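You operate a simulated robot arm through the tools that you are given. There is no shell and no other tool. Be economical: measure what you need, move in short steps, check, and stop when the job is done.

You run a simulated robot arm. Do the job below in one go: nothing can be reset, and whatever is moved stays where it is left.

JOB
On the long clamp plate, clamp each ring and open each empty clamp.

Only the result counts: the job must be done as asked and must still hold three seconds after the hand-in. Knocking over, shifting, dropping, spilling or breaking anything else fails it.

ROBOT AND FRAMES
A 7-joint arm with a two-finger gripper, on a carriage that runs on a rail from [0.029, -1.622] to [-0.013, 0.757] (x, y) and turns from -116 to 216 degrees about z. Base frame: it is fixed where the carriage stands at the start and does not move with it; the origin is on the floor, on the carriage's upright axis, x ahead of it, y to its left, z up; the surface under the hand at the start is at about z = 0.71. Readings come in m, degrees, newtons and seconds.
Its first joint turns from -149.0 to 149.0 degrees. Places, roughly: back row clamp [0.9, 0.8, 0.8]; front row clamp [0.9, 0.4, 0.8]; ring [1, 0.75, 0.75]; second row clamp [0.9, 0.6, 0.8]; third row clamp [0.9, 0.7, 0.8]. Payload 2.45 kg.
The TCP is the grasp point between the finger pads, 0.026 m short of the fingertips. In the tool frame z runs along the fingers and y along their closing line. Largest opening 0.096 m; the body of the gripper starts 0.069 m behind the TCP.
Orientation is that of the tool frame in the base frame, as a unit quaternion [w, x, y, z]. With the fingers straight down and closing along the base's y, the tool's x points along the base's -x, its y along +y and its z along -z.

CONTROLS
- The arm moves only by the tool arm_command. Its argument "plan" is a list of rows, each an object (a shift or turn left out is 0, a gripper value left out holds the last) with "jaw": the gripper command, from -1 (fully open) to 1 (shut), values between in proportion; "linear": the shift along the base's x, y, z in m, a list of three; "angular": the turn, a rotation vector about the base's x, y, z in degrees, a list of three. In form: [{"jaw": jaw, "linear": [x, y, z], "angular": [wx, wy, wz]}, ...]. A call has 1 to 20 rows; each row is the pose to reach, as a shift and turn from the pose commanded when the call began. A row lasts 0.2 s, in which the tool goes at most 0.05 m and 8.6 degrees; a call with a longer step from one row to the next is refused whole, and so is a gripper value outside its range. A pose out of reach is approached as far as the arm can. The call stops where the force on the tool passes 60 N (or 10 N more than at its start, if that is more) or the arm is blocked; 0.2 s more then pass. Each finger halts on what it meets, pressing with about 34 N; the grip force reading is that of the motor and also rises with nothing between the fingers. The clock runs only during rows and for 0.2 s after the last one: add rows that repeat a pose to give the fingers time. It gives the time, the measured TCP pose, the force on the tool (base axes), the opening and the grip force at its end, in the units of the frame above (readings bear some noise), with the torque about the TCP (base axes, N m) and any sound that the robot's microphone picked up.
- Cameras (640 x 400 px; columns grow to the right, rows downward): "scene" is now at [0.036, 0.2054, 1.5838]; the picture's right is [0.53, -0.85, 0.00], its down [-0.51, -0.32, -0.80] and it looks along [0.68, 0.42, -0.60] (base axes); focal length 276 px, centre (320, 200). "wrist" rides on the gripper at [0.082, 0.003, -0.098] in the tool frame; the picture's right is [-0.04, 1.00, 0.00], its down [-0.73, -0.03, -0.68] and it looks along [-0.68, -0.03, 0.73] (tool axes); focal length 256 px, centre (320, 200). There is no depth. A picture from a camera that has moved, and an enlarged one, comes with that camera's place and axes in the base frame and with its lens. The place of the scene camera against the robot may be out by one fixed shift of up to 0.018 m in any direction.
- grab_frame(camera): a new picture of that camera. The clock stands still meanwhile.
- raise_lower(by): slides the trunk up (or, below 0, down) by that many m; the arm and the scene camera ride with it, the base frame stays. It gives what a move gives, with no picture.
- steer(legs): drives the robot by 1 to 6 legs, each [ahead, left, turn to the left] in m, m and degrees, along the robot's own axes; the way and the turn of a leg run together, so that a leg with both is an arc; at most 1.5 m and 180 degrees a leg. The arm and the cameras ride along, it lands a little off, and it stops where it bumps. It keeps to its track: a leg is cut to what the track allows. It gives what a move gives.
- aim_head(pan, tilt): turns the head with the scene camera to pan (to the left, within 155 degrees either way) and tilt (down, from -29 to 69), counted from straight ahead of the robot. It gives what a move gives.
- close_up(camera, box): a new picture of the part [left, top, right, bottom] of that camera's present view, enlarged. The clock stands still meanwhile.
- hand_in(): hands the job in; it is judged then, once.

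Go step by step. Nothing tells you exact positions but the pictures and the camera data: compare them with the known pose of the tool, close in by small moves and look again before you grip or let go. The budget is 120 turns and 78 pictures, counting those below and the enlarged ones. Unless the task says otherwise, let go and move clear before handing in, and close with one line.

The tools are called after ">>>" as name(argument=value, ...) on one line, values as JSON. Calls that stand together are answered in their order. arm_command: Moves the arm, as the interface text tells. Its arguments: {"type":"object","properties":{"plan":{"type":"array","items":{"type":"object","properties":{"jaw":{"type":"number"},"linear":{"type":"array","items":{"type":"number"}},"angular":{"type":"array","items":{"type":"number"}}}}}},"required":["plan"]} The other tools are called the same way: raise_lower (by) slides the trunk up or down; steer (legs) drives the base; aim_head (pan, tilt) turns the head that bears the scene camera; grab_frame (camera) takes a picture; close_up (camera, box) takes an enlarged picture of a part of a camera's view; hand_in () hands the job in.

At the start:

```text
time_s: 0.0
ee_pos: [0.7719, 0.4887, 1.0427]
tcp_rot: [0.0, 0.0, 1.0, 0.0]
ft_force: [-0.7, 0.1, 0.5]
moment: [-0.02, 0.02, 0.02]
grip_width: 0.0962
gripper_force: 0.1
trunk travel left (down, up): [-0.575, 0.135]
robot x, y, heading: [0.0014, 0.0006, -0.2]
head pan, tilt: [32.0, 37.0]
```

scene: 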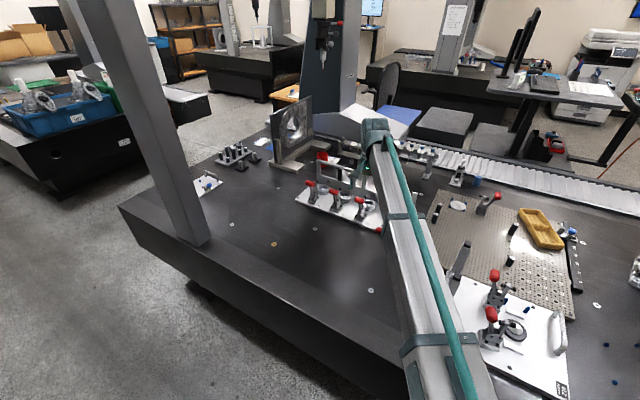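
wrist: 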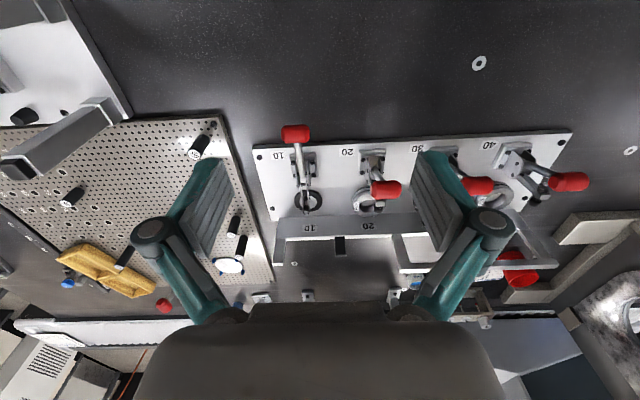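

The wrist view shows a long plate with four toggle clamps numbered 10–40. I'll look closer at it.

>>> close_up(camera="wrist", box=[240, 100, 440, 225])

>>> close_up(camera="wrist", box=[400, 110, 600, 235])

>>> close_up(camera="scene", box=[280, 130, 440, 230])

```text
3.20 times, centred on (340, 162) of wrist
camera zoom: at [0.689, 0.4921, 1.1413], right [0.04, 1.0, 0.0], down [0.73, -0.03, 0.68], along [0.68, -0.03, -0.73], focal length 819 px, centre (256, 320)
```

zoom: 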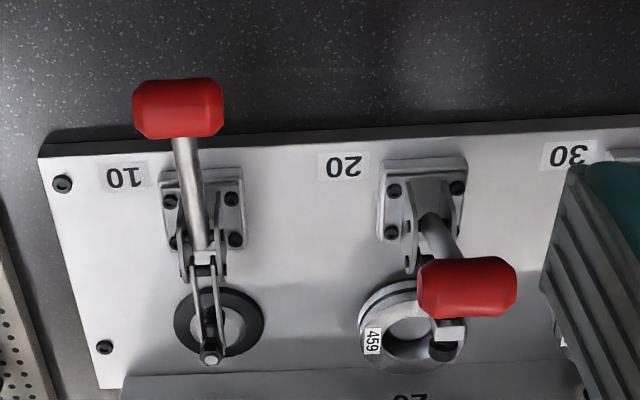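

```text
3.20 times, centred on (500, 172) of wrist
camera zoom: at [0.689, 0.4921, 1.1413], right [0.04, 1.0, 0.0], down [0.73, -0.03, 0.68], along [0.68, -0.03, -0.73], focal length 819 px, centre (-256, 288)
```

zoom: 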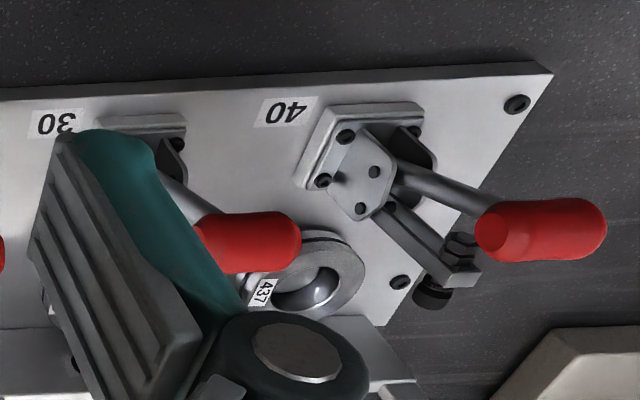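

```text
4.00 times, centred on (360, 180) of scene
camera zoom: at [0.036, 0.2054, 1.5838], right [0.53, -0.85, 0.0], down [-0.51, -0.32, -0.8], along [0.68, 0.42, -0.6], focal length 1104 px, centre (160, 280)
```

zoom: 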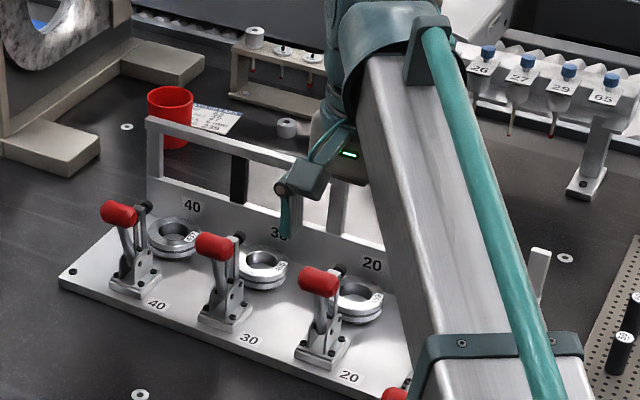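

Clamp 10's handle lies back and its arm is over a black disc. Clamps 20–40 have their handles and arms up, with rings below. I'll bring the arm straight ahead, then drive along the rail so the row is in comfortable reach.

>>> arm_command(plan=[{"jaw": -1, "linear": [-0.02, -0.05, 0.01]}, {"linear": [-0.04, -0.09, 0.02]}, {"linear": [-0.06, -0.13, 0.03]}, {"linear": [-0.08, -0.17, 0.04]}, {"linear": [-0.1, -0.21, 0.05]}, {"linear": [-0.12, -0.25, 0.06]}, {"linear": [-0.13, -0.29, 0.07]}, {"linear": [-0.14, -0.33, 0.07]}, {"linear": [-0.15, -0.37, 0.07]}, {"linear": [-0.16, -0.41, 0.07]}, {"linear": [-0.16, -0.45, 0.07]}, {"linear": [-0.16, -0.48, 0.07]}])

>>> steer(legs=[[0, 0.55, 0]])

>>> grab_frame(camera="wrist")

>>> aim_head(pan=5, tilt=42)

>>> grab_frame(camera="scene")

```text
refused: row 1 steps farther than a row can; nothing moved
```

```text
time_s: 3.2
ee_pos: [0.7607, 1.0485, 1.0416]
tcp_rot: [0.0, -0.001, 1.0, -0.001]
ft_force: [0.5, 0.0, -0.2]
moment: [0.0, 0.0, 0.01]
grip_width: 0.096
gripper_force: 0.0
trunk travel left (down, up): [-0.575, 0.135]
robot x, y, heading: [-0.0072, 0.5601, 0.3]
head pan, tilt: [32.0, 37.0]
```

```text
72 pictures are left
camera wrist: at [0.6784, 1.0511, 1.1412], right [0.04, 1.0, 0.0], down [0.73, -0.03, 0.68], along [0.68, -0.03, -0.73], focal length 256 px, centre (320, 200)
```

wrist: 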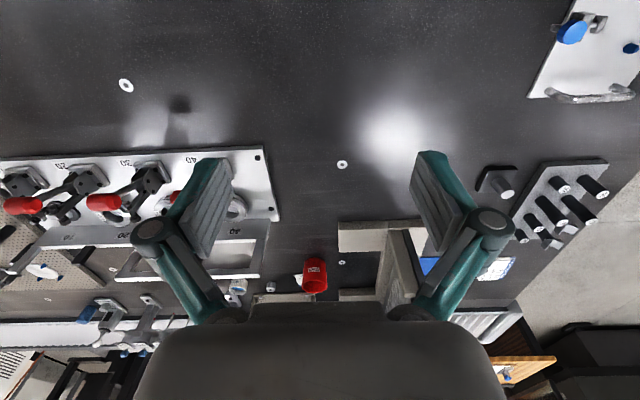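

```text
time_s: 4.1
ee_pos: [0.7611, 1.0486, 1.0428]
tcp_rot: [0.0, -0.001, 1.0, 0.0]
ft_force: [0.4, -0.5, 0.7]
moment: [-0.01, -0.01, 0.01]
grip_width: 0.0962
gripper_force: 0.1
trunk travel left (down, up): [-0.575, 0.135]
robot x, y, heading: [-0.0099, 0.558, -0.1]
head pan, tilt: [5.0, 42.0]
```

```text
71 pictures are left
camera scene: at [0.0355, 0.7244, 1.5764], right [0.09, -1.0, 0.0], down [-0.67, -0.06, -0.74], along [0.74, 0.07, -0.67], focal length 276 px, centre (320, 200)
```

scene: 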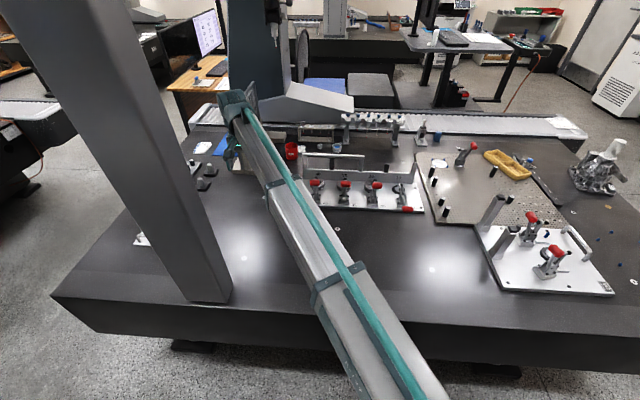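

The arm move was refused as too coarse, but the drive landed cleanly. I'll bring the hand back over in front of the row.

>>> arm_command(plan=[{"jaw": -1, "linear": [-0.02, -0.04, 0]}, {"linear": [-0.04, -0.08, 0]}, {"linear": [-0.06, -0.12, 0]}, {"linear": [-0.08, -0.16, 0]}, {"linear": [-0.1, -0.2, 0]}, {"linear": [-0.12, -0.24, 0]}, {"linear": [-0.13, -0.28, 0]}, {"linear": [-0.14, -0.32, 0]}, {"linear": [-0.15, -0.36, 0]}, {"linear": [-0.15, -0.4, 0]}, {"linear": [-0.15, -0.44, 0]}, {"linear": [-0.15, -0.48, 0]}, {"linear": [-0.15, -0.52, 0]}, {"linear": [-0.15, -0.56, 0]}, {"linear": [-0.15, -0.6, 0]}])

>>> grab_frame(camera="wrist")

>>> close_up(camera="scene", box=[280, 130, 440, 230])

```text
time_s: 7.3
ee_pos: [0.6128, 0.4451, 1.0418]
tcp_rot: [0.0, -0.001, 1.0, 0.0]
ft_force: [-0.2, -0.4, 0.0]
moment: [0.04, -0.01, 0.01]
grip_width: 0.0959
gripper_force: 0.2
trunk travel left (down, up): [-0.575, 0.135]
robot x, y, heading: [-0.0071, 0.5583, 0.3]
head pan, tilt: [5.0, 42.0]
```

```text
70 pictures are left
camera wrist: at [0.5313, 0.4479, 1.1407], right [0.04, 1.0, 0.0], down [0.73, -0.03, 0.68], along [0.68, -0.03, -0.73], focal length 256 px, centre (320, 200)
```

wrist: 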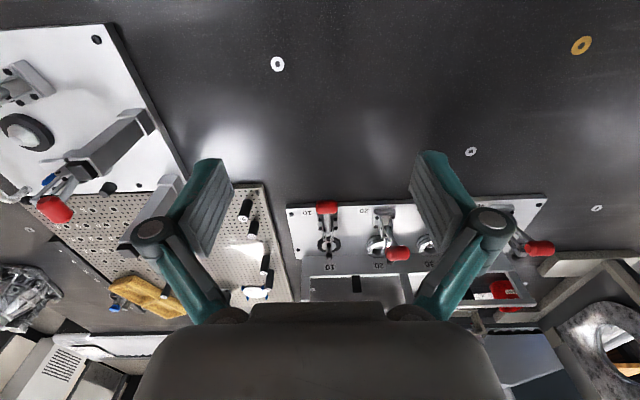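

```text
4.00 times, centred on (360, 180) of scene
camera zoom: at [0.0355, 0.724, 1.5764], right [0.09, -1.0, 0.0], down [-0.67, -0.06, -0.74], along [0.74, 0.07, -0.67], focal length 1104 px, centre (160, 280)
```

zoom: 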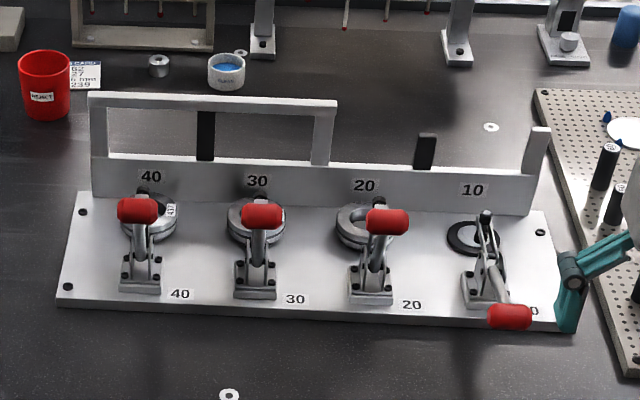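

Good overview: 10 is down, 20–40 are up with rings. I'll zoom in on each seat.

>>> close_up(camera="scene", box=[360, 172, 424, 212])

>>> close_up(camera="scene", box=[300, 165, 364, 205])

>>> close_up(camera="wrist", box=[280, 180, 408, 260])

```text
10.00 times, centred on (392, 192) of scene
camera zoom: at [0.0355, 0.724, 1.5764], right [0.09, -1.0, 0.0], down [-0.67, -0.06, -0.74], along [0.74, 0.07, -0.67], focal length 2760 px, centre (-400, 280)
```

zoom: 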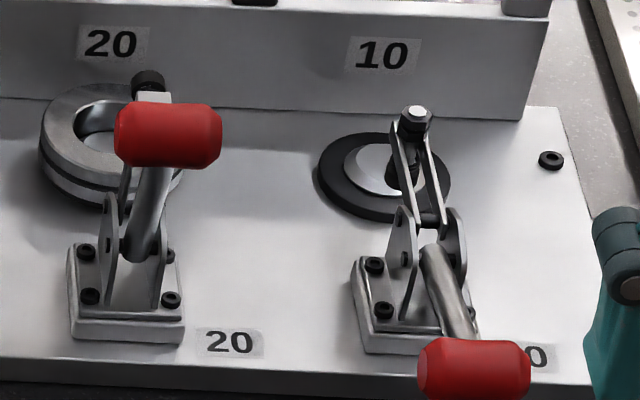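

```text
10.00 times, centred on (332, 185) of scene
camera zoom: at [0.0355, 0.724, 1.5764], right [0.09, -1.0, 0.0], down [-0.67, -0.06, -0.74], along [0.74, 0.07, -0.67], focal length 2760 px, centre (200, 350)
```

zoom: 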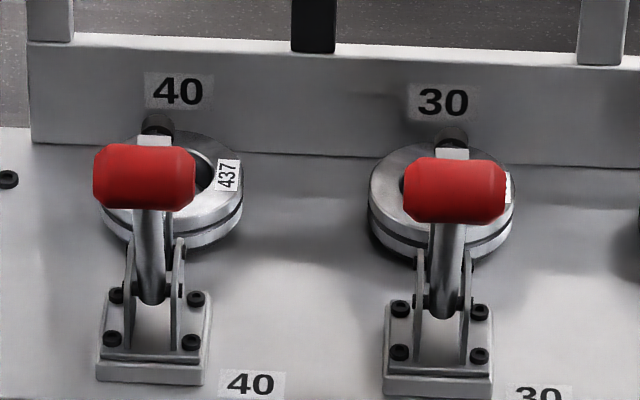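

```text
5.00 times, centred on (344, 220) of wrist
camera zoom: at [0.5313, 0.4479, 1.1407], right [0.04, 1.0, 0.0], down [0.73, -0.03, 0.68], along [0.68, -0.03, -0.73], focal length 1280 px, centre (200, 100)
```

zoom: 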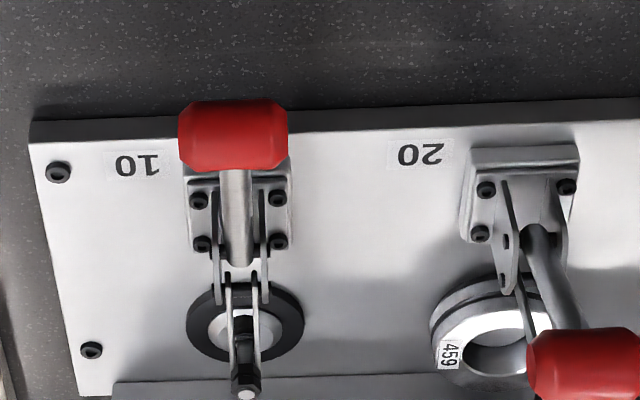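

Clamp 10 is shut on an empty black seat, so it must be opened. Rings sit at 20, 30 and 40 under raised arms, so those must be closed.
The handles are T-grips across y, at roughly:
- 10: (.879, .446, .788)
- 20: (.942, .577, .852)
- 30: (.938, .708, .852)
- 40: (.938, .839, .852)

I'll go above handle 10 first.

>>> arm_command(plan=[{"jaw": -1, "linear": [0.04, 0, -0.015]}, {"linear": [0.08, 0, -0.03]}, {"linear": [0.12, 0, -0.05]}, {"linear": [0.16, 0, -0.07]}, {"linear": [0.2, 0, -0.09]}, {"linear": [0.24, 0, -0.11]}, {"linear": [0.266, 0.001, -0.14]}, {"linear": [0.266, 0.001, -0.17]}, {"linear": [0.266, 0.001, -0.17]}])

>>> grab_frame(camera="wrist")

```text
time_s: 9.3
ee_pos: [0.88, 0.4474, 0.8746]
tcp_rot: [0.0, -0.001, 1.0, 0.0]
ft_force: [0.1, -0.5, -0.2]
moment: [0.0, 0.01, 0.01]
grip_width: 0.0959
gripper_force: 0.1
trunk travel left (down, up): [-0.575, 0.135]
robot x, y, heading: [-0.0076, 0.5608, 0.0]
head pan, tilt: [5.0, 42.0]
```

```text
65 pictures are left
camera wrist: at [0.7969, 0.4503, 0.9742], right [0.04, 1.0, 0.0], down [0.73, -0.03, 0.68], along [0.68, -0.03, -0.73], focal length 256 px, centre (320, 200)
```

wrist: 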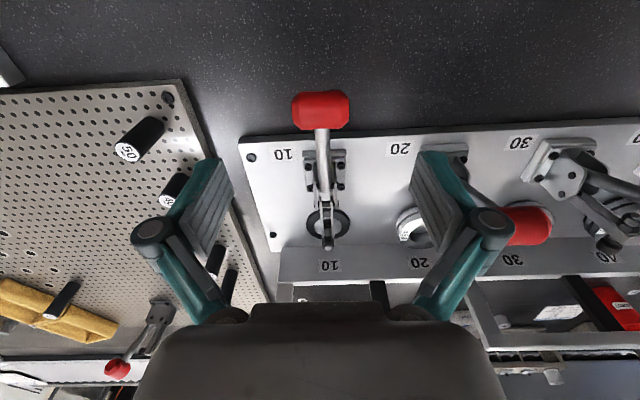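

The view confirms grip 10 at about (.878, .447, .788). Next I descend and pinch its ends.

>>> arm_command(plan=[{"jaw": -1, "linear": [-0.001, 0, -0.03]}, {"linear": [-0.001, 0, -0.06]}, {"linear": [-0.001, 0, -0.088]}, {"linear": [-0.001, 0, -0.088]}])

>>> grab_frame(camera="wrist")

```text
time_s: 10.3
ee_pos: [0.874, 0.4494, 0.7853]
tcp_rot: [0.0, -0.001, 1.0, 0.0]
ft_force: [0.1, -0.4, 0.5]
moment: [-0.02, 0.01, -0.02]
grip_width: 0.096
gripper_force: 0.1
trunk travel left (down, up): [-0.575, 0.135]
robot x, y, heading: [-0.0078, 0.5561, 0.3]
head pan, tilt: [5.0, 42.0]
```

```text
64 pictures are left
camera wrist: at [0.7919, 0.4523, 0.8839], right [0.04, 1.0, 0.0], down [0.73, -0.03, 0.68], along [0.68, -0.03, -0.73], focal length 256 px, centre (320, 200)
```

wrist: 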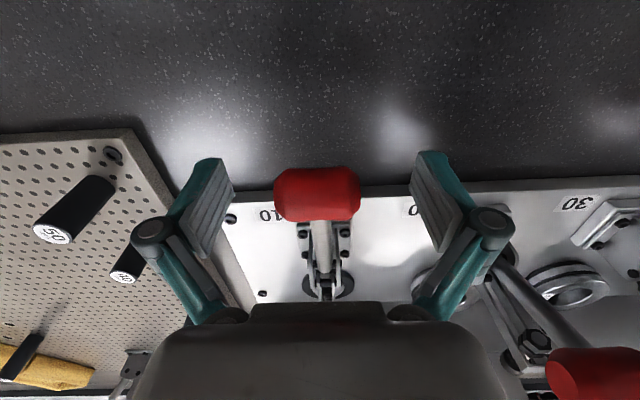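

The grip sits right at the TCP point, so I close.

>>> arm_command(plan=[{"jaw": 1}, {"jaw": 1}, {"jaw": 1}, {"jaw": 1}])

```text
time_s: 11.3
ee_pos: [0.8735, 0.4478, 0.785]
tcp_rot: [0.0, -0.001, 1.0, 0.0]
ft_force: [0.5, -7.1, 1.6]
moment: [-0.08, -0.03, 0.24]
grip_width: 0.0412
gripper_force: 34.1
trunk travel left (down, up): [-0.575, 0.135]
robot x, y, heading: [-0.0092, 0.5598, 0.0]
head pan, tilt: [5.0, 42.0]
```

Gripped (41 mm wide). I'll start the opening arc about a pivot near (.970, .760).

>>> arm_command(plan=[{"jaw": 1, "linear": [0.003, 0, 0.0085]}, {"linear": [0.0066, 0, 0.0168]}, {"linear": [0.0107, 0, 0.0245]}, {"linear": [0.0152, 0, 0.0318]}, {"linear": [0.0152, 0, 0.0318]}])

>>> grab_frame(camera="wrist")

```text
time_s: 12.5
ee_pos: [0.8888, 0.4473, 0.8184]
tcp_rot: [-0.001, -0.001, 1.0, 0.0]
ft_force: [-19.6, -8.4, -3.2]
moment: [-0.24, 1.11, 0.4]
grip_width: 0.0415
gripper_force: 34.1
trunk travel left (down, up): [-0.575, 0.135]
robot x, y, heading: [-0.0087, 0.5563, 0.1]
head pan, tilt: [5.0, 42.0]
```

```text
63 pictures are left
camera wrist: at [0.8074, 0.451, 0.9161], right [0.04, 1.0, 0.0], down [0.74, -0.03, 0.68], along [0.68, -0.03, -0.74], focal length 256 px, centre (320, 200)
```

wrist: 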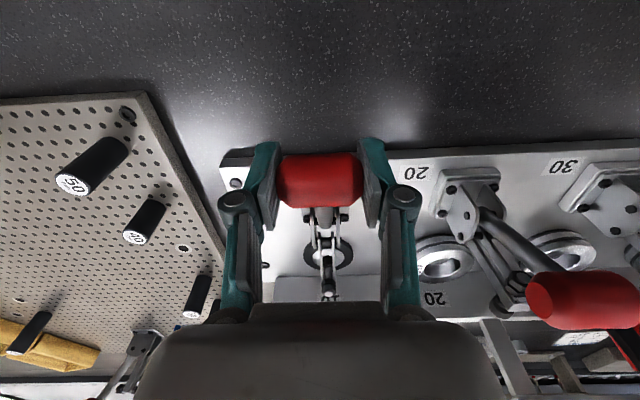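

It is moving, with moderate resistance. I'll continue along the arc with slightly less x.

>>> arm_command(plan=[{"jaw": 1, "linear": [0.003, 0, 0.007]}, {"linear": [0.009, 0, 0.0132]}, {"linear": [0.015, 0, 0.019]}, {"linear": [0.0223, 0, 0.0243]}, {"linear": [0.0223, 0, 0.0243]}])

```text
time_s: 13.7
ee_pos: [0.9136, 0.4486, 0.8412]
tcp_rot: [-0.001, -0.001, 1.0, -0.001]
ft_force: [-17.1, -6.7, 0.9]
moment: [-0.22, 1.1, 0.28]
grip_width: 0.0411
gripper_force: 34.1
trunk travel left (down, up): [-0.575, 0.135]
robot x, y, heading: [-0.0098, 0.5543, 0.1]
head pan, tilt: [5.0, 42.0]
```

>>> arm_command(plan=[{"jaw": 1, "linear": [0.007, 0, 0.0047]}, {"linear": [0.0145, 0, 0.0086]}, {"linear": [0.022, 0, 0.012]}, {"linear": [0.03, 0, 0.0145]}, {"linear": [0.03, 0, 0.0145]}])

>>> grab_frame(camera="wrist")

>>> close_up(camera="scene", box=[280, 130, 440, 230])

```text
time_s: 14.9
ee_pos: [0.9435, 0.4497, 0.8571]
tcp_rot: [0.001, -0.001, 1.0, 0.0]
ft_force: [-12.1, -4.8, 7.4]
moment: [-0.17, 1.0, 0.26]
grip_width: 0.0414
gripper_force: 34.3
trunk travel left (down, up): [-0.575, 0.135]
robot x, y, heading: [-0.0089, 0.5607, 0.1]
head pan, tilt: [5.0, 42.0]
```

```text
62 pictures are left
camera wrist: at [0.8621, 0.4518, 0.9557], right [0.04, 1.0, 0.0], down [0.73, -0.03, 0.68], along [0.68, -0.03, -0.73], focal length 256 px, centre (320, 200)
```

wrist: 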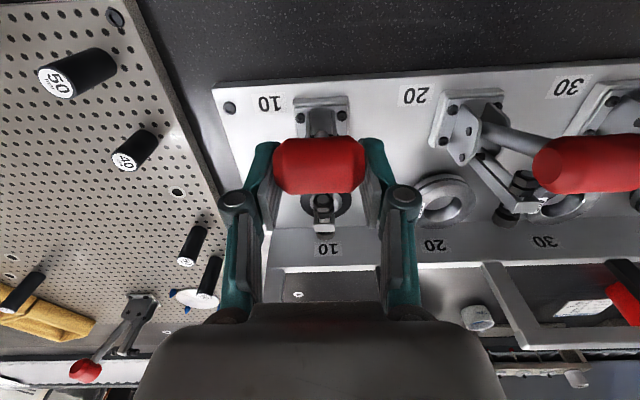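

```text
4.00 times, centred on (360, 180) of scene
camera zoom: at [0.0334, 0.724, 1.5766], right [0.09, -1.0, 0.0], down [-0.67, -0.06, -0.74], along [0.74, 0.07, -0.67], focal length 1104 px, centre (160, 280)
```

zoom: 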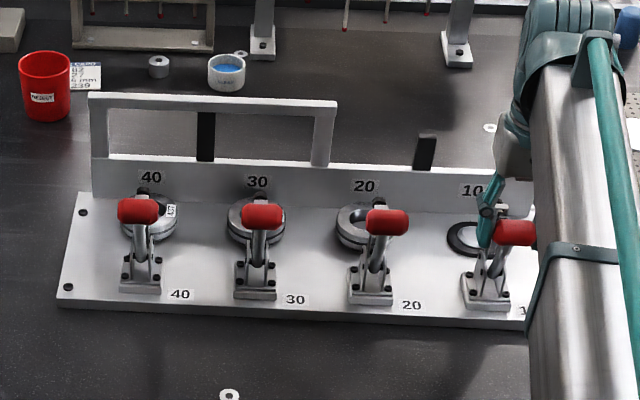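

Clamp 10 is nearly fully open. I'll push a bit further to match the others.

>>> arm_command(plan=[{"jaw": 1, "linear": [0.006, 0, 0.001]}, {"linear": [0.012, 0, 0.001]}, {"linear": [0.018, 0, 0.001]}, {"linear": [0.018, 0, 0.001]}])

>>> close_up(camera="scene", box=[280, 130, 440, 230])

```text
time_s: 15.9
ee_pos: [0.9572, 0.4486, 0.8575]
tcp_rot: [-0.003, 0.0, 1.0, 0.001]
ft_force: [-31.0, -5.3, -4.5]
moment: [-0.15, 0.36, 0.09]
grip_width: 0.0415
gripper_force: 34.3
trunk travel left (down, up): [-0.575, 0.135]
robot x, y, heading: [-0.0043, 0.5578, 0.1]
head pan, tilt: [5.0, 42.0]
```

```text
4.00 times, centred on (360, 180) of scene
camera zoom: at [0.0333, 0.7237, 1.5764], right [0.09, -1.0, 0.0], down [-0.67, -0.06, -0.74], along [0.74, 0.07, -0.67], focal length 1104 px, centre (160, 280)
```

zoom: 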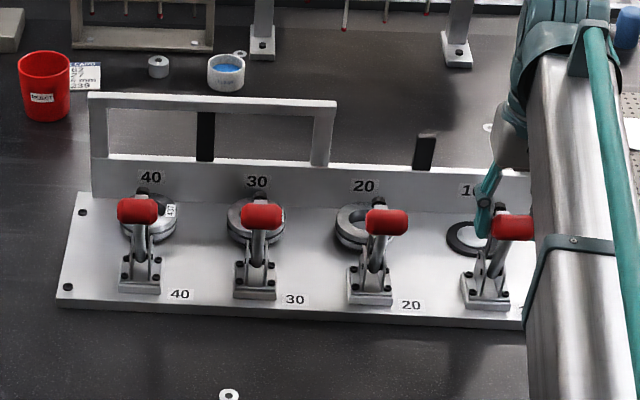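

It appears to be against its stop. I'll release, lift and compare.

>>> arm_command(plan=[{"jaw": 1, "linear": [-0.003, 0, 0]}, {"jaw": -1, "linear": [-0.003, 0, 0]}, {"jaw": -1, "linear": [-0.003, 0, 0]}, {"jaw": -1, "linear": [-0.003, 0, 0]}, {"jaw": -1, "linear": [-0.003, 0, 0.03]}, {"jaw": -1, "linear": [-0.003, 0, 0.07]}, {"jaw": -1, "linear": [-0.003, 0, 0.11]}, {"jaw": -1, "linear": [-0.03, 0, 0.12]}, {"jaw": -1, "linear": [-0.07, 0, 0.12]}, {"jaw": -1, "linear": [-0.11, 0, 0.12]}, {"jaw": -1, "linear": [-0.15, 0, 0.12]}, {"jaw": -1, "linear": [-0.19, 0.03, 0.12]}])

>>> close_up(camera="scene", box=[280, 130, 440, 230])

>>> grab_frame(camera="wrist")

```text
time_s: 18.5
ee_pos: [0.769, 0.4807, 0.9767]
tcp_rot: [0.0, -0.001, 1.0, 0.0]
ft_force: [-0.4, -0.8, 1.4]
moment: [-0.01, 0.01, -0.02]
grip_width: 0.0957
gripper_force: 0.1
trunk travel left (down, up): [-0.575, 0.135]
robot x, y, heading: [-0.0096, 0.5593, -0.0]
head pan, tilt: [5.0, 42.0]
```

```text
4.00 times, centred on (360, 180) of scene
camera zoom: at [0.0351, 0.7245, 1.5764], right [0.09, -1.0, 0.0], down [-0.67, -0.06, -0.74], along [0.74, 0.07, -0.67], focal length 1104 px, centre (160, 280)
```

zoom: 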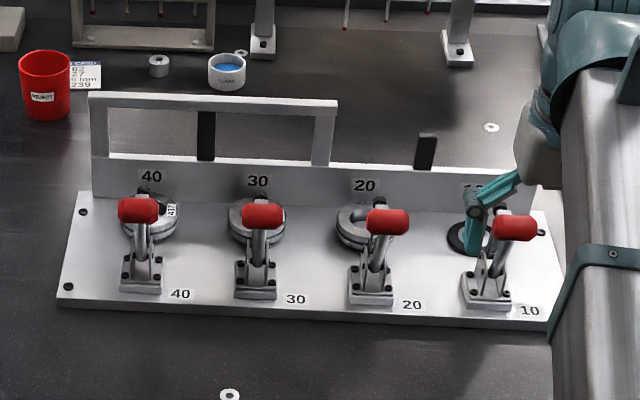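

```text
58 pictures are left
camera wrist: at [0.6863, 0.4832, 1.0761], right [0.04, 1.0, 0.0], down [0.73, -0.03, 0.68], along [0.68, -0.03, -0.73], focal length 256 px, centre (320, 200)
```

wrist: 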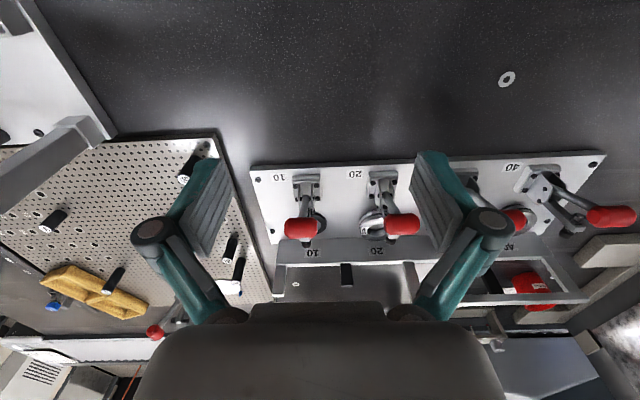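

Clamp 10 now matches the geometry of the raised ones, so it is open. Next I go above handle 20.

>>> arm_command(plan=[{"jaw": -1, "linear": [0.03, 0.03, 0]}, {"linear": [0.06, 0.06, 0]}, {"linear": [0.1, 0.08, -0.01]}, {"linear": [0.14, 0.097, -0.02]}, {"linear": [0.175, 0.097, -0.03]}, {"linear": [0.175, 0.097, -0.05]}, {"linear": [0.175, 0.097, -0.05]}])

>>> grab_frame(camera="wrist")

```text
time_s: 20.1
ee_pos: [0.9476, 0.5739, 0.9288]
tcp_rot: [0.0, -0.001, 1.0, -0.001]
ft_force: [-0.5, -0.4, -0.1]
moment: [0.01, 0.04, -0.03]
grip_width: 0.0959
gripper_force: 0.1
trunk travel left (down, up): [-0.575, 0.135]
robot x, y, heading: [-0.009, 0.557, -0.1]
head pan, tilt: [5.0, 42.0]
```

```text
57 pictures are left
camera wrist: at [0.8658, 0.5771, 1.0273], right [0.04, 1.0, 0.0], down [0.73, -0.03, 0.68], along [0.68, -0.03, -0.73], focal length 256 px, centre (320, 200)
```

wrist: 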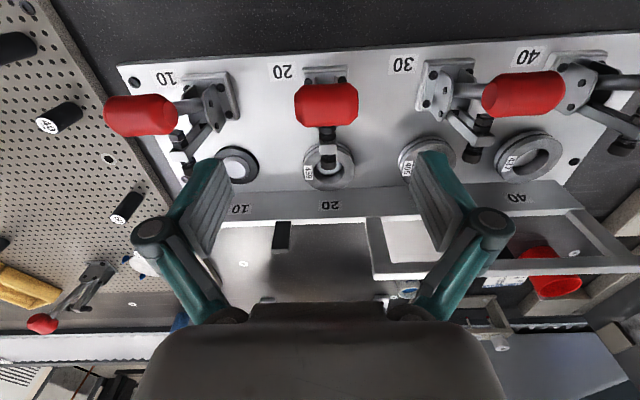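

Handle 20's grip is confirmed near (.943, .578). I'll descend and pinch it.

>>> arm_command(plan=[{"jaw": -1, "linear": [-0.001, 0.004, -0.03]}, {"linear": [-0.001, 0.004, -0.06]}, {"linear": [-0.001, 0.004, -0.076]}, {"linear": [-0.001, 0.004, -0.076]}, {"jaw": 1, "linear": [-0.001, 0.004, -0.076]}, {"linear": [-0.001, 0.004, -0.076]}, {"linear": [-0.001, 0.004, -0.076]}, {"linear": [-0.001, 0.004, -0.076]}])

>>> grab_frame(camera="wrist")

```text
time_s: 21.9
ee_pos: [0.9459, 0.5781, 0.8524]
tcp_rot: [0.001, -0.001, 1.0, 0.0]
ft_force: [0.8, -4.6, 1.1]
moment: [-0.23, -0.03, 0.23]
grip_width: 0.0409
gripper_force: 34.1
trunk travel left (down, up): [-0.575, 0.135]
robot x, y, heading: [-0.009, 0.5565, 0.1]
head pan, tilt: [5.0, 42.0]
```

```text
56 pictures are left
camera wrist: at [0.8628, 0.582, 0.9514], right [0.04, 1.0, 0.0], down [0.73, -0.03, 0.68], along [0.68, -0.03, -0.73], focal length 256 px, centre (320, 200)
```

wrist: 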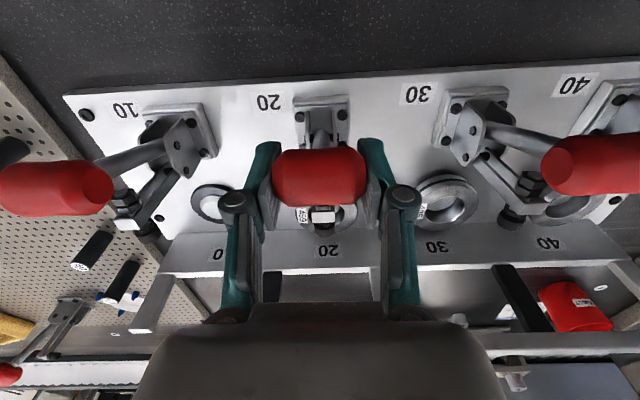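

Gripped. Next comes the closing arc, first half.

>>> arm_command(plan=[{"jaw": 1, "linear": [-0.008, 0, -0.0018]}, {"linear": [-0.0167, 0, -0.0045]}, {"linear": [-0.0245, 0, -0.0078]}, {"linear": [-0.0323, 0, -0.0118]}, {"linear": [-0.0396, -0.001, -0.0165]}, {"linear": [-0.0464, -0.001, -0.0217]}, {"linear": [-0.0527, -0.001, -0.0276]}, {"linear": [-0.0586, -0.001, -0.0339]}, {"linear": [-0.0586, -0.001, -0.0339]}])

```text
time_s: 23.9
ee_pos: [0.8882, 0.5787, 0.8141]
tcp_rot: [0.002, 0.0, 1.0, 0.0]
ft_force: [18.5, -6.2, 0.6]
moment: [0.1, -0.99, 0.4]
grip_width: 0.0411
gripper_force: 33.6
trunk travel left (down, up): [-0.575, 0.135]
robot x, y, heading: [-0.0108, 0.5571, 0.0]
head pan, tilt: [5.0, 42.0]
```

>>> arm_command(plan=[{"jaw": 1, "linear": [-0.0052, 0, -0.007]}, {"linear": [-0.0099, 0, -0.0141]}, {"linear": [-0.0132, 0, -0.0205]}, {"linear": [-0.016, 0, -0.0265]}, {"linear": [-0.018, -0.001, -0.0325]}, {"linear": [-0.0198, -0.001, -0.038]}, {"linear": [-0.0198, -0.001, -0.038]}])

>>> grab_frame(camera="wrist")

>>> close_up(camera="scene", box=[280, 130, 440, 230])

```text
time_s: 25.5
ee_pos: [0.8658, 0.5781, 0.777]
tcp_rot: [0.001, -0.002, 1.0, 0.001]
ft_force: [13.3, -2.8, 5.1]
moment: [0.17, -0.98, 0.17]
grip_width: 0.0407
gripper_force: 33.9
trunk travel left (down, up): [-0.575, 0.135]
robot x, y, heading: [-0.0112, 0.5574, -0.1]
head pan, tilt: [5.0, 42.0]
```

```text
55 pictures are left
camera wrist: at [0.7847, 0.5806, 0.8765], right [0.04, 1.0, 0.0], down [0.73, -0.03, 0.68], along [0.68, -0.03, -0.73], focal length 256 px, centre (320, 200)
```

wrist: 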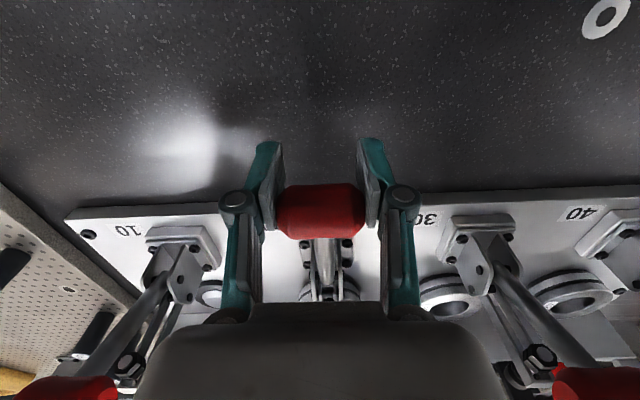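

```text
4.00 times, centred on (360, 180) of scene
camera zoom: at [0.0358, 0.7241, 1.5764], right [0.09, -1.0, 0.0], down [-0.67, -0.06, -0.74], along [0.74, 0.07, -0.67], focal length 1104 px, centre (160, 280)
```

zoom: 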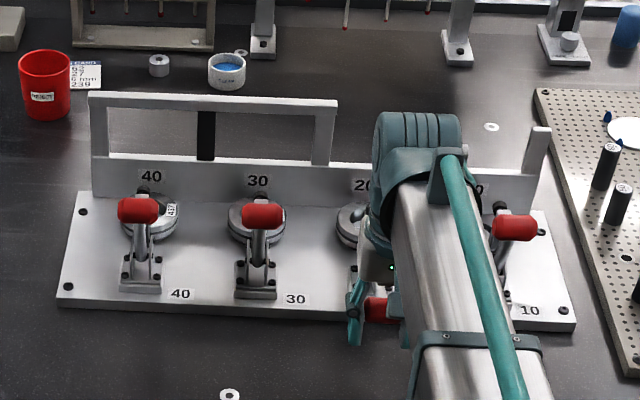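

It's about at the closed position. I'll press a little further to be sure it seats.

>>> arm_command(plan=[{"jaw": 1, "linear": [0, 0, -0.004]}, {"linear": [-0.001, 0, -0.008]}, {"linear": [-0.001, 0, -0.012]}, {"linear": [-0.001, 0, -0.012]}])

```text
time_s: 26.5
ee_pos: [0.8636, 0.5774, 0.768]
tcp_rot: [-0.001, -0.001, 1.0, 0.001]
ft_force: [0.1, -3.2, 27.9]
moment: [0.01, -0.16, 0.04]
grip_width: 0.0402
gripper_force: 33.6
trunk travel left (down, up): [-0.575, 0.135]
robot x, y, heading: [-0.0089, 0.5621, -0.0]
head pan, tilt: [5.0, 42.0]
```

Resistance rose to 28 N, which looks like the stop. I'll release, lift clear and look.

>>> arm_command(plan=[{"jaw": 1, "linear": [0, 0, 0.003]}, {"jaw": -1, "linear": [0, 0, 0.003]}, {"linear": [0, 0, 0.003]}, {"linear": [0, 0, 0.003]}, {"linear": [0, 0, 0.04]}, {"linear": [0, 0, 0.08]}, {"linear": [0, 0, 0.12]}, {"linear": [-0.04, 0, 0.15]}, {"linear": [-0.08, 0, 0.17]}, {"linear": [-0.12, 0, 0.18]}, {"linear": [-0.16, 0, 0.18]}, {"linear": [-0.2, 0, 0.18]}, {"linear": [-0.2, 0, 0.18]}])

>>> close_up(camera="wrist", box=[220, 140, 420, 265])

>>> close_up(camera="scene", box=[280, 130, 440, 230])

```text
time_s: 29.3
ee_pos: [0.6644, 0.5774, 0.9451]
tcp_rot: [-0.001, -0.001, 1.0, 0.0]
ft_force: [0.6, -0.3, -0.9]
moment: [0.0, -0.02, 0.01]
grip_width: 0.0958
gripper_force: 0.0
trunk travel left (down, up): [-0.575, 0.135]
robot x, y, heading: [-0.0117, 0.558, 0.2]
head pan, tilt: [5.0, 42.0]
```

```text
3.20 times, centred on (320, 202) of wrist
camera zoom: at [0.5819, 0.5803, 1.0445], right [0.04, 1.0, 0.0], down [0.73, -0.03, 0.68], along [0.68, -0.03, -0.73], focal length 819 px, centre (320, 192)
```

zoom: 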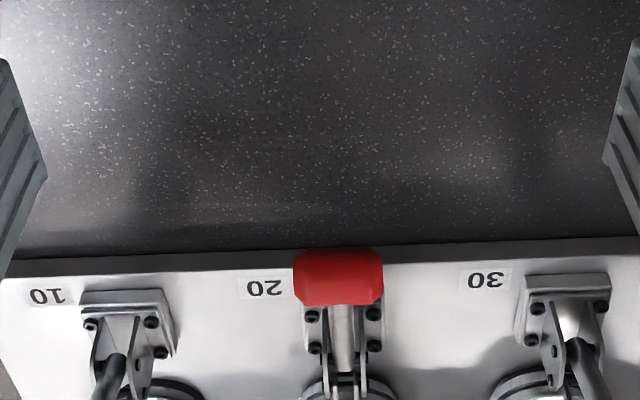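

```text
4.00 times, centred on (360, 180) of scene
camera zoom: at [0.0353, 0.7243, 1.5764], right [0.09, -1.0, 0.0], down [-0.67, -0.06, -0.74], along [0.74, 0.07, -0.67], focal length 1104 px, centre (160, 280)
```

zoom: 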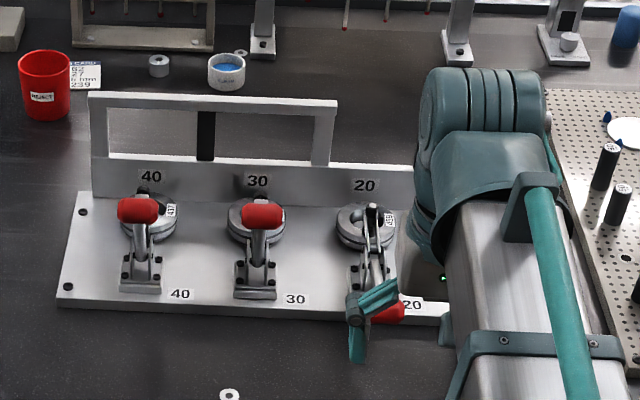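

>>> close_up(camera="scene", box=[348, 172, 412, 212])

```text
10.00 times, centred on (380, 192) of scene
camera zoom: at [0.0353, 0.7243, 1.5764], right [0.09, -1.0, 0.0], down [-0.67, -0.06, -0.74], along [0.74, 0.07, -0.67], focal length 2760 px, centre (-280, 280)
```

zoom: 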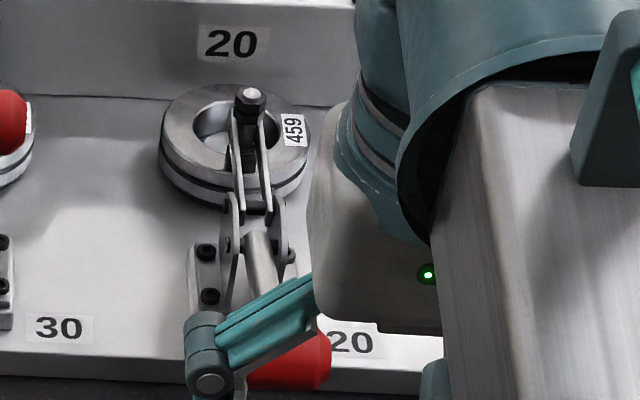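

Clamp 20's handle lies just as 10's did when shut, and its pad is down at the ring; the ring hasn't moved. I'll drive left about 0.17 m for 30 and 40.

>>> steer(legs=[[0, 0.17, 0]])

>>> grab_frame(camera="scene")

>>> grab_frame(camera="wrist")

```text
time_s: 30.8
ee_pos: [0.6613, 0.7437, 0.9455]
tcp_rot: [0.001, 0.0, 1.0, 0.0]
ft_force: [1.0, -0.4, -0.4]
moment: [0.01, 0.04, -0.01]
grip_width: 0.0962
gripper_force: 0.1
trunk travel left (down, up): [-0.575, 0.135]
robot x, y, heading: [-0.0135, 0.726, 0.0]
head pan, tilt: [5.0, 42.0]
```

```text
50 pictures are left
camera scene: at [0.0328, 0.8922, 1.5763], right [0.09, -1.0, 0.0], down [-0.67, -0.06, -0.74], along [0.74, 0.06, -0.67], focal length 276 px, centre (320, 200)
```

scene: 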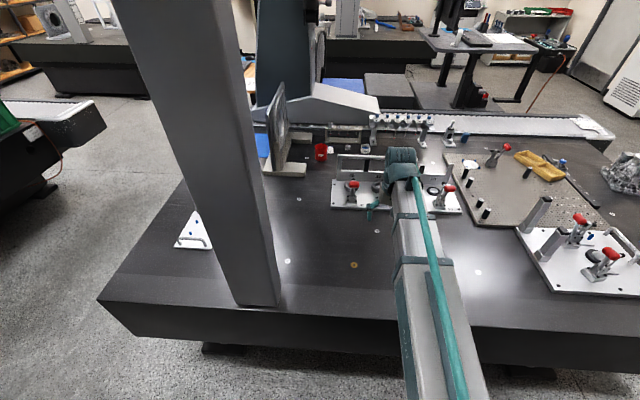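

```text
49 pictures are left
camera wrist: at [0.5793, 0.7471, 1.0443], right [0.04, 1.0, 0.0], down [0.73, -0.03, 0.68], along [0.68, -0.03, -0.73], focal length 256 px, centre (320, 200)
```

wrist: 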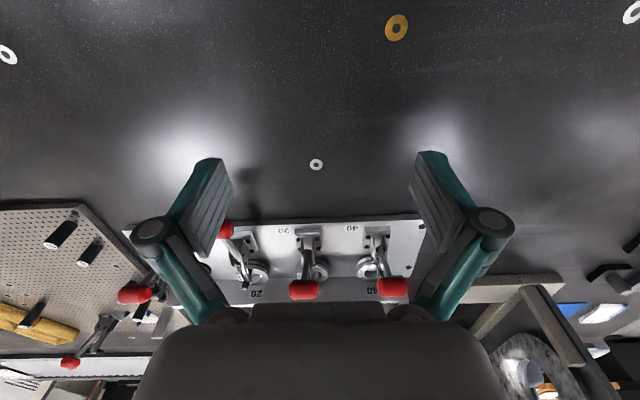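

Now above handle 30.

>>> arm_command(plan=[{"jaw": -1, "linear": [0.045, -0.01, 0]}, {"linear": [0.09, -0.02, 0]}, {"linear": [0.135, -0.03, 0]}, {"linear": [0.18, -0.035, 0]}, {"linear": [0.225, -0.036, -0.005]}, {"linear": [0.265, -0.036, -0.01]}, {"linear": [0.282, -0.036, -0.017]}, {"linear": [0.282, -0.036, -0.017]}])

>>> grab_frame(camera="wrist")

```text
time_s: 32.6
ee_pos: [0.9436, 0.7072, 0.9289]
tcp_rot: [0.0, 0.001, 1.0, 0.0]
ft_force: [1.0, 0.0, -0.3]
moment: [0.0, -0.01, 0.01]
grip_width: 0.096
gripper_force: 0.0
trunk travel left (down, up): [-0.575, 0.135]
robot x, y, heading: [-0.0176, 0.7219, -0.1]
head pan, tilt: [5.0, 42.0]
```

```text
48 pictures are left
camera wrist: at [0.8608, 0.7109, 1.0277], right [0.04, 1.0, 0.0], down [0.73, -0.03, 0.68], along [0.68, -0.03, -0.73], focal length 256 px, centre (320, 200)
```

wrist: 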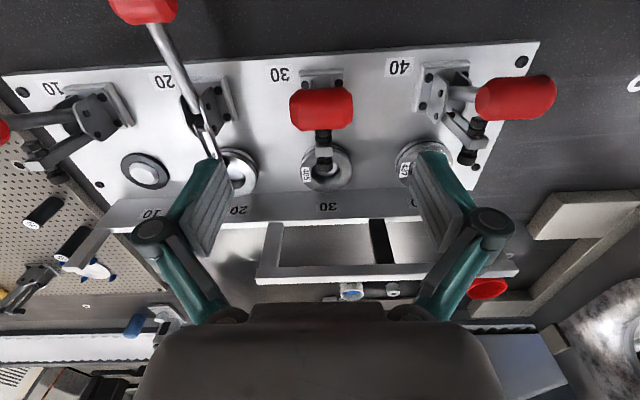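

>>> arm_command(plan=[{"jaw": -1, "linear": [0.001, 0.0005, -0.03]}, {"linear": [0.001, 0.0005, -0.06]}, {"linear": [0.001, 0.0005, -0.076]}, {"linear": [0.001, 0.0005, -0.076]}, {"jaw": 1, "linear": [0.001, 0.0005, -0.076]}, {"linear": [0.001, 0.0005, -0.076]}, {"linear": [0.001, 0.0005, -0.076]}, {"linear": [0.001, 0.0005, -0.076]}])

>>> grab_frame(camera="wrist")

```text
time_s: 34.4
ee_pos: [0.9435, 0.7095, 0.8524]
tcp_rot: [0.0, 0.0, 1.0, 0.001]
ft_force: [0.3, -3.9, -0.5]
moment: [-0.25, -0.05, 0.25]
grip_width: 0.0409
gripper_force: 34.0
trunk travel left (down, up): [-0.575, 0.135]
robot x, y, heading: [-0.0128, 0.7229, 0.2]
head pan, tilt: [5.0, 42.0]
```

```text
47 pictures are left
camera wrist: at [0.8609, 0.7121, 0.9518], right [0.04, 1.0, 0.0], down [0.73, -0.03, 0.68], along [0.68, -0.03, -0.73], focal length 256 px, centre (320, 200)
```

wrist: 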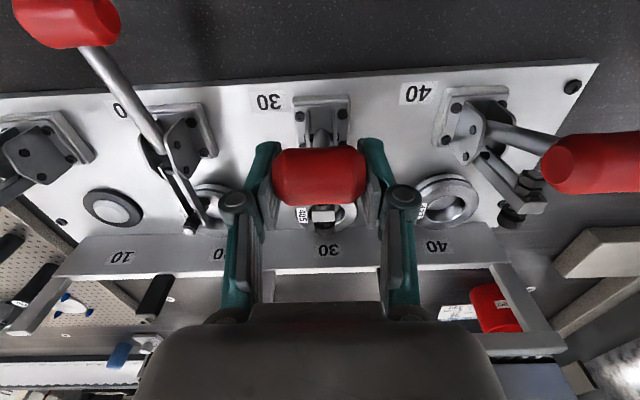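

Same grasp as for 20, so I run the same closing arc.

>>> arm_command(plan=[{"jaw": 1, "linear": [-0.008, 0, -0.0018]}, {"linear": [-0.0167, 0, -0.0045]}, {"linear": [-0.0245, 0, -0.0078]}, {"linear": [-0.0323, 0, -0.0118]}, {"linear": [-0.0396, -0.001, -0.0165]}, {"linear": [-0.0464, -0.001, -0.0217]}, {"linear": [-0.0527, -0.001, -0.0276]}, {"linear": [-0.0586, -0.001, -0.0339]}, {"linear": [-0.0638, -0.001, -0.0409]}, {"linear": [-0.0685, -0.001, -0.048]}, {"linear": [-0.0718, -0.001, -0.0544]}, {"linear": [-0.0746, -0.001, -0.0604]}, {"linear": [-0.0766, -0.002, -0.0664]}, {"linear": [-0.0784, -0.002, -0.0719]}, {"linear": [-0.0784, -0.002, -0.0719]}])

```text
time_s: 37.6
ee_pos: [0.8673, 0.7086, 0.7819]
tcp_rot: [0.0, 0.0, 1.0, 0.0]
ft_force: [12.2, 14.6, 4.9]
moment: [0.37, -0.98, 0.27]
grip_width: 0.0411
gripper_force: 34.2
trunk travel left (down, up): [-0.575, 0.135]
robot x, y, heading: [-0.0142, 0.7238, -0.1]
head pan, tilt: [5.0, 42.0]
```

>>> arm_command(plan=[{"jaw": 1, "linear": [0, 0, -0.004]}, {"linear": [-0.001, 0, -0.008]}, {"linear": [-0.001, 0, -0.013]}, {"linear": [-0.001, 0, -0.013]}])

```text
time_s: 38.6
ee_pos: [0.8624, 0.7076, 0.7687]
tcp_rot: [0.0, 0.0, 1.0, 0.0]
ft_force: [5.1, 17.1, 27.8]
moment: [0.16, -0.11, 0.27]
grip_width: 0.0401
gripper_force: 33.9
trunk travel left (down, up): [-0.575, 0.135]
robot x, y, heading: [-0.0125, 0.7243, -0.3]
head pan, tilt: [5.0, 42.0]
```

Same stop signature as for 20. I release and move over to handle 40.

>>> arm_command(plan=[{"jaw": 1, "linear": [0, 0, 0.003]}, {"jaw": -1, "linear": [0, 0, 0.003]}, {"linear": [0, 0, 0.003]}, {"linear": [0, 0, 0.003]}, {"linear": [0, 0, 0.04]}, {"linear": [0, 0, 0.08]}, {"linear": [0, 0, 0.12]}, {"linear": [0, 0, 0.16]}, {"linear": [0, 0.04, 0.16]}, {"linear": [0, 0.085, 0.16]}, {"linear": [0, 0.13, 0.16]}, {"linear": [0.04, 0.13, 0.16]}, {"linear": [0.077, 0.13, 0.16]}, {"linear": [0.077, 0.13, 0.16]}])

>>> grab_frame(camera="wrist")

>>> close_up(camera="scene", box=[310, 135, 470, 235])

```text
time_s: 41.6
ee_pos: [0.9422, 0.837, 0.927]
tcp_rot: [0.001, 0.0, 1.0, -0.001]
ft_force: [0.1, -0.4, 0.6]
moment: [0.0, 0.02, -0.01]
grip_width: 0.0962
gripper_force: 0.1
trunk travel left (down, up): [-0.575, 0.135]
robot x, y, heading: [-0.0146, 0.7242, -0.3]
head pan, tilt: [5.0, 42.0]
```

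```text
46 pictures are left
camera wrist: at [0.8594, 0.8396, 1.0254], right [0.04, 1.0, 0.0], down [0.73, -0.03, 0.68], along [0.68, -0.03, -0.73], focal length 256 px, centre (320, 200)
```

wrist: 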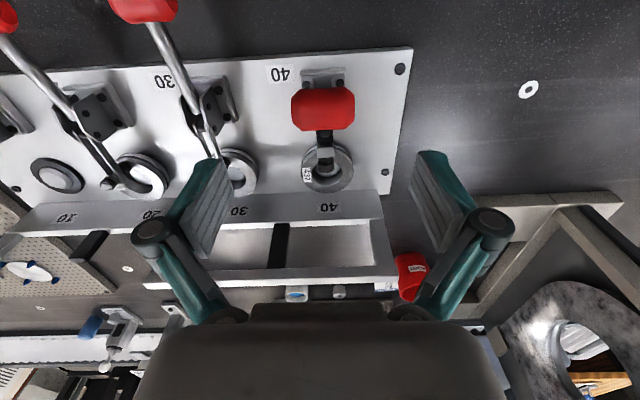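

```text
4.00 times, centred on (390, 185) of scene
camera zoom: at [0.0328, 0.8918, 1.5764], right [0.09, -1.0, 0.0], down [-0.67, -0.06, -0.74], along [0.74, 0.06, -0.67], focal length 1104 px, centre (40, 260)
```

zoom: 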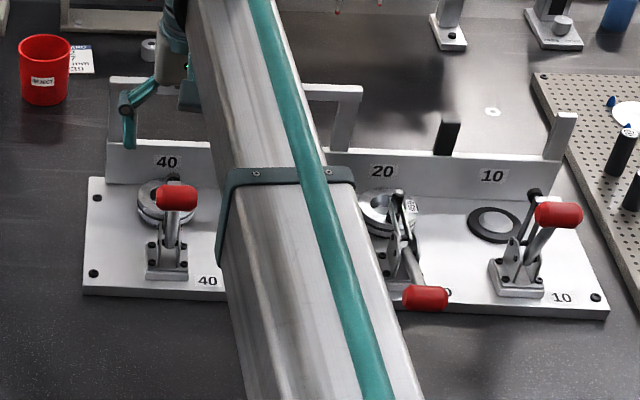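

30 is shut and 20 holds. Handle 40 is lined up, so I descend and pinch.

>>> arm_command(plan=[{"jaw": -1, "linear": [0.001, 0.002, -0.03]}, {"linear": [0.001, 0.002, -0.06]}, {"linear": [0.001, 0.002, -0.075]}, {"linear": [0.001, 0.002, -0.075]}, {"jaw": 1, "linear": [0.001, 0.002, -0.075]}, {"linear": [0.001, 0.002, -0.075]}, {"linear": [0.001, 0.002, -0.075]}, {"linear": [0.001, 0.002, -0.075]}])

>>> grab_frame(camera="wrist")

```text
time_s: 43.4
ee_pos: [0.9426, 0.8397, 0.8511]
tcp_rot: [0.0, 0.0, 1.0, 0.0]
ft_force: [0.2, -2.3, 0.4]
moment: [-0.22, -0.03, 0.19]
grip_width: 0.0408
gripper_force: 33.9
trunk travel left (down, up): [-0.575, 0.135]
robot x, y, heading: [-0.0129, 0.7266, -0.1]
head pan, tilt: [5.0, 42.0]
```

```text
44 pictures are left
camera wrist: at [0.8604, 0.842, 0.9504], right [0.04, 1.0, 0.0], down [0.73, -0.03, 0.68], along [0.68, -0.03, -0.73], focal length 256 px, centre (320, 200)
```

wrist: 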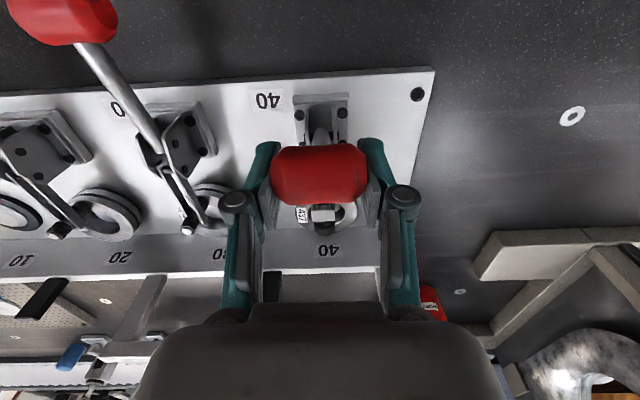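

>>> arm_command(plan=[{"jaw": 1, "linear": [-0.008, 0, -0.0018]}, {"linear": [-0.0167, 0, -0.0045]}, {"linear": [-0.0245, 0, -0.0078]}, {"linear": [-0.0323, 0, -0.0118]}, {"linear": [-0.0396, -0.001, -0.0165]}, {"linear": [-0.0464, -0.001, -0.0217]}, {"linear": [-0.0527, -0.001, -0.0276]}, {"linear": [-0.0586, -0.001, -0.0339]}, {"linear": [-0.0638, -0.001, -0.0409]}, {"linear": [-0.0685, -0.001, -0.048]}, {"linear": [-0.0718, -0.001, -0.0544]}, {"linear": [-0.0746, -0.001, -0.0604]}, {"linear": [-0.0766, -0.002, -0.0664]}, {"linear": [-0.0784, -0.002, -0.0719]}, {"linear": [-0.0784, -0.002, -0.0719]}])

>>> arm_command(plan=[{"jaw": 1, "linear": [0, 0, -0.004]}, {"linear": [-0.001, 0, -0.008]}, {"linear": [-0.001, 0, -0.012]}, {"linear": [-0.001, 0, -0.012]}])

```text
time_s: 46.6
ee_pos: [0.8651, 0.8387, 0.7802]
tcp_rot: [0.001, -0.001, 1.0, 0.001]
ft_force: [13.6, 15.2, 4.5]
moment: [0.37, -0.97, 0.23]
grip_width: 0.0408
gripper_force: 33.9
trunk travel left (down, up): [-0.575, 0.135]
robot x, y, heading: [-0.0101, 0.723, 0.1]
head pan, tilt: [5.0, 42.0]
```

```text
time_s: 47.6
ee_pos: [0.861, 0.8383, 0.7707]
tcp_rot: [0.001, -0.001, 1.0, 0.001]
ft_force: [2.4, 20.9, 27.0]
moment: [0.23, -0.22, 0.36]
grip_width: 0.0405
gripper_force: 34.1
trunk travel left (down, up): [-0.575, 0.135]
robot x, y, heading: [-0.0173, 0.7266, -0.0]
head pan, tilt: [5.0, 42.0]
```

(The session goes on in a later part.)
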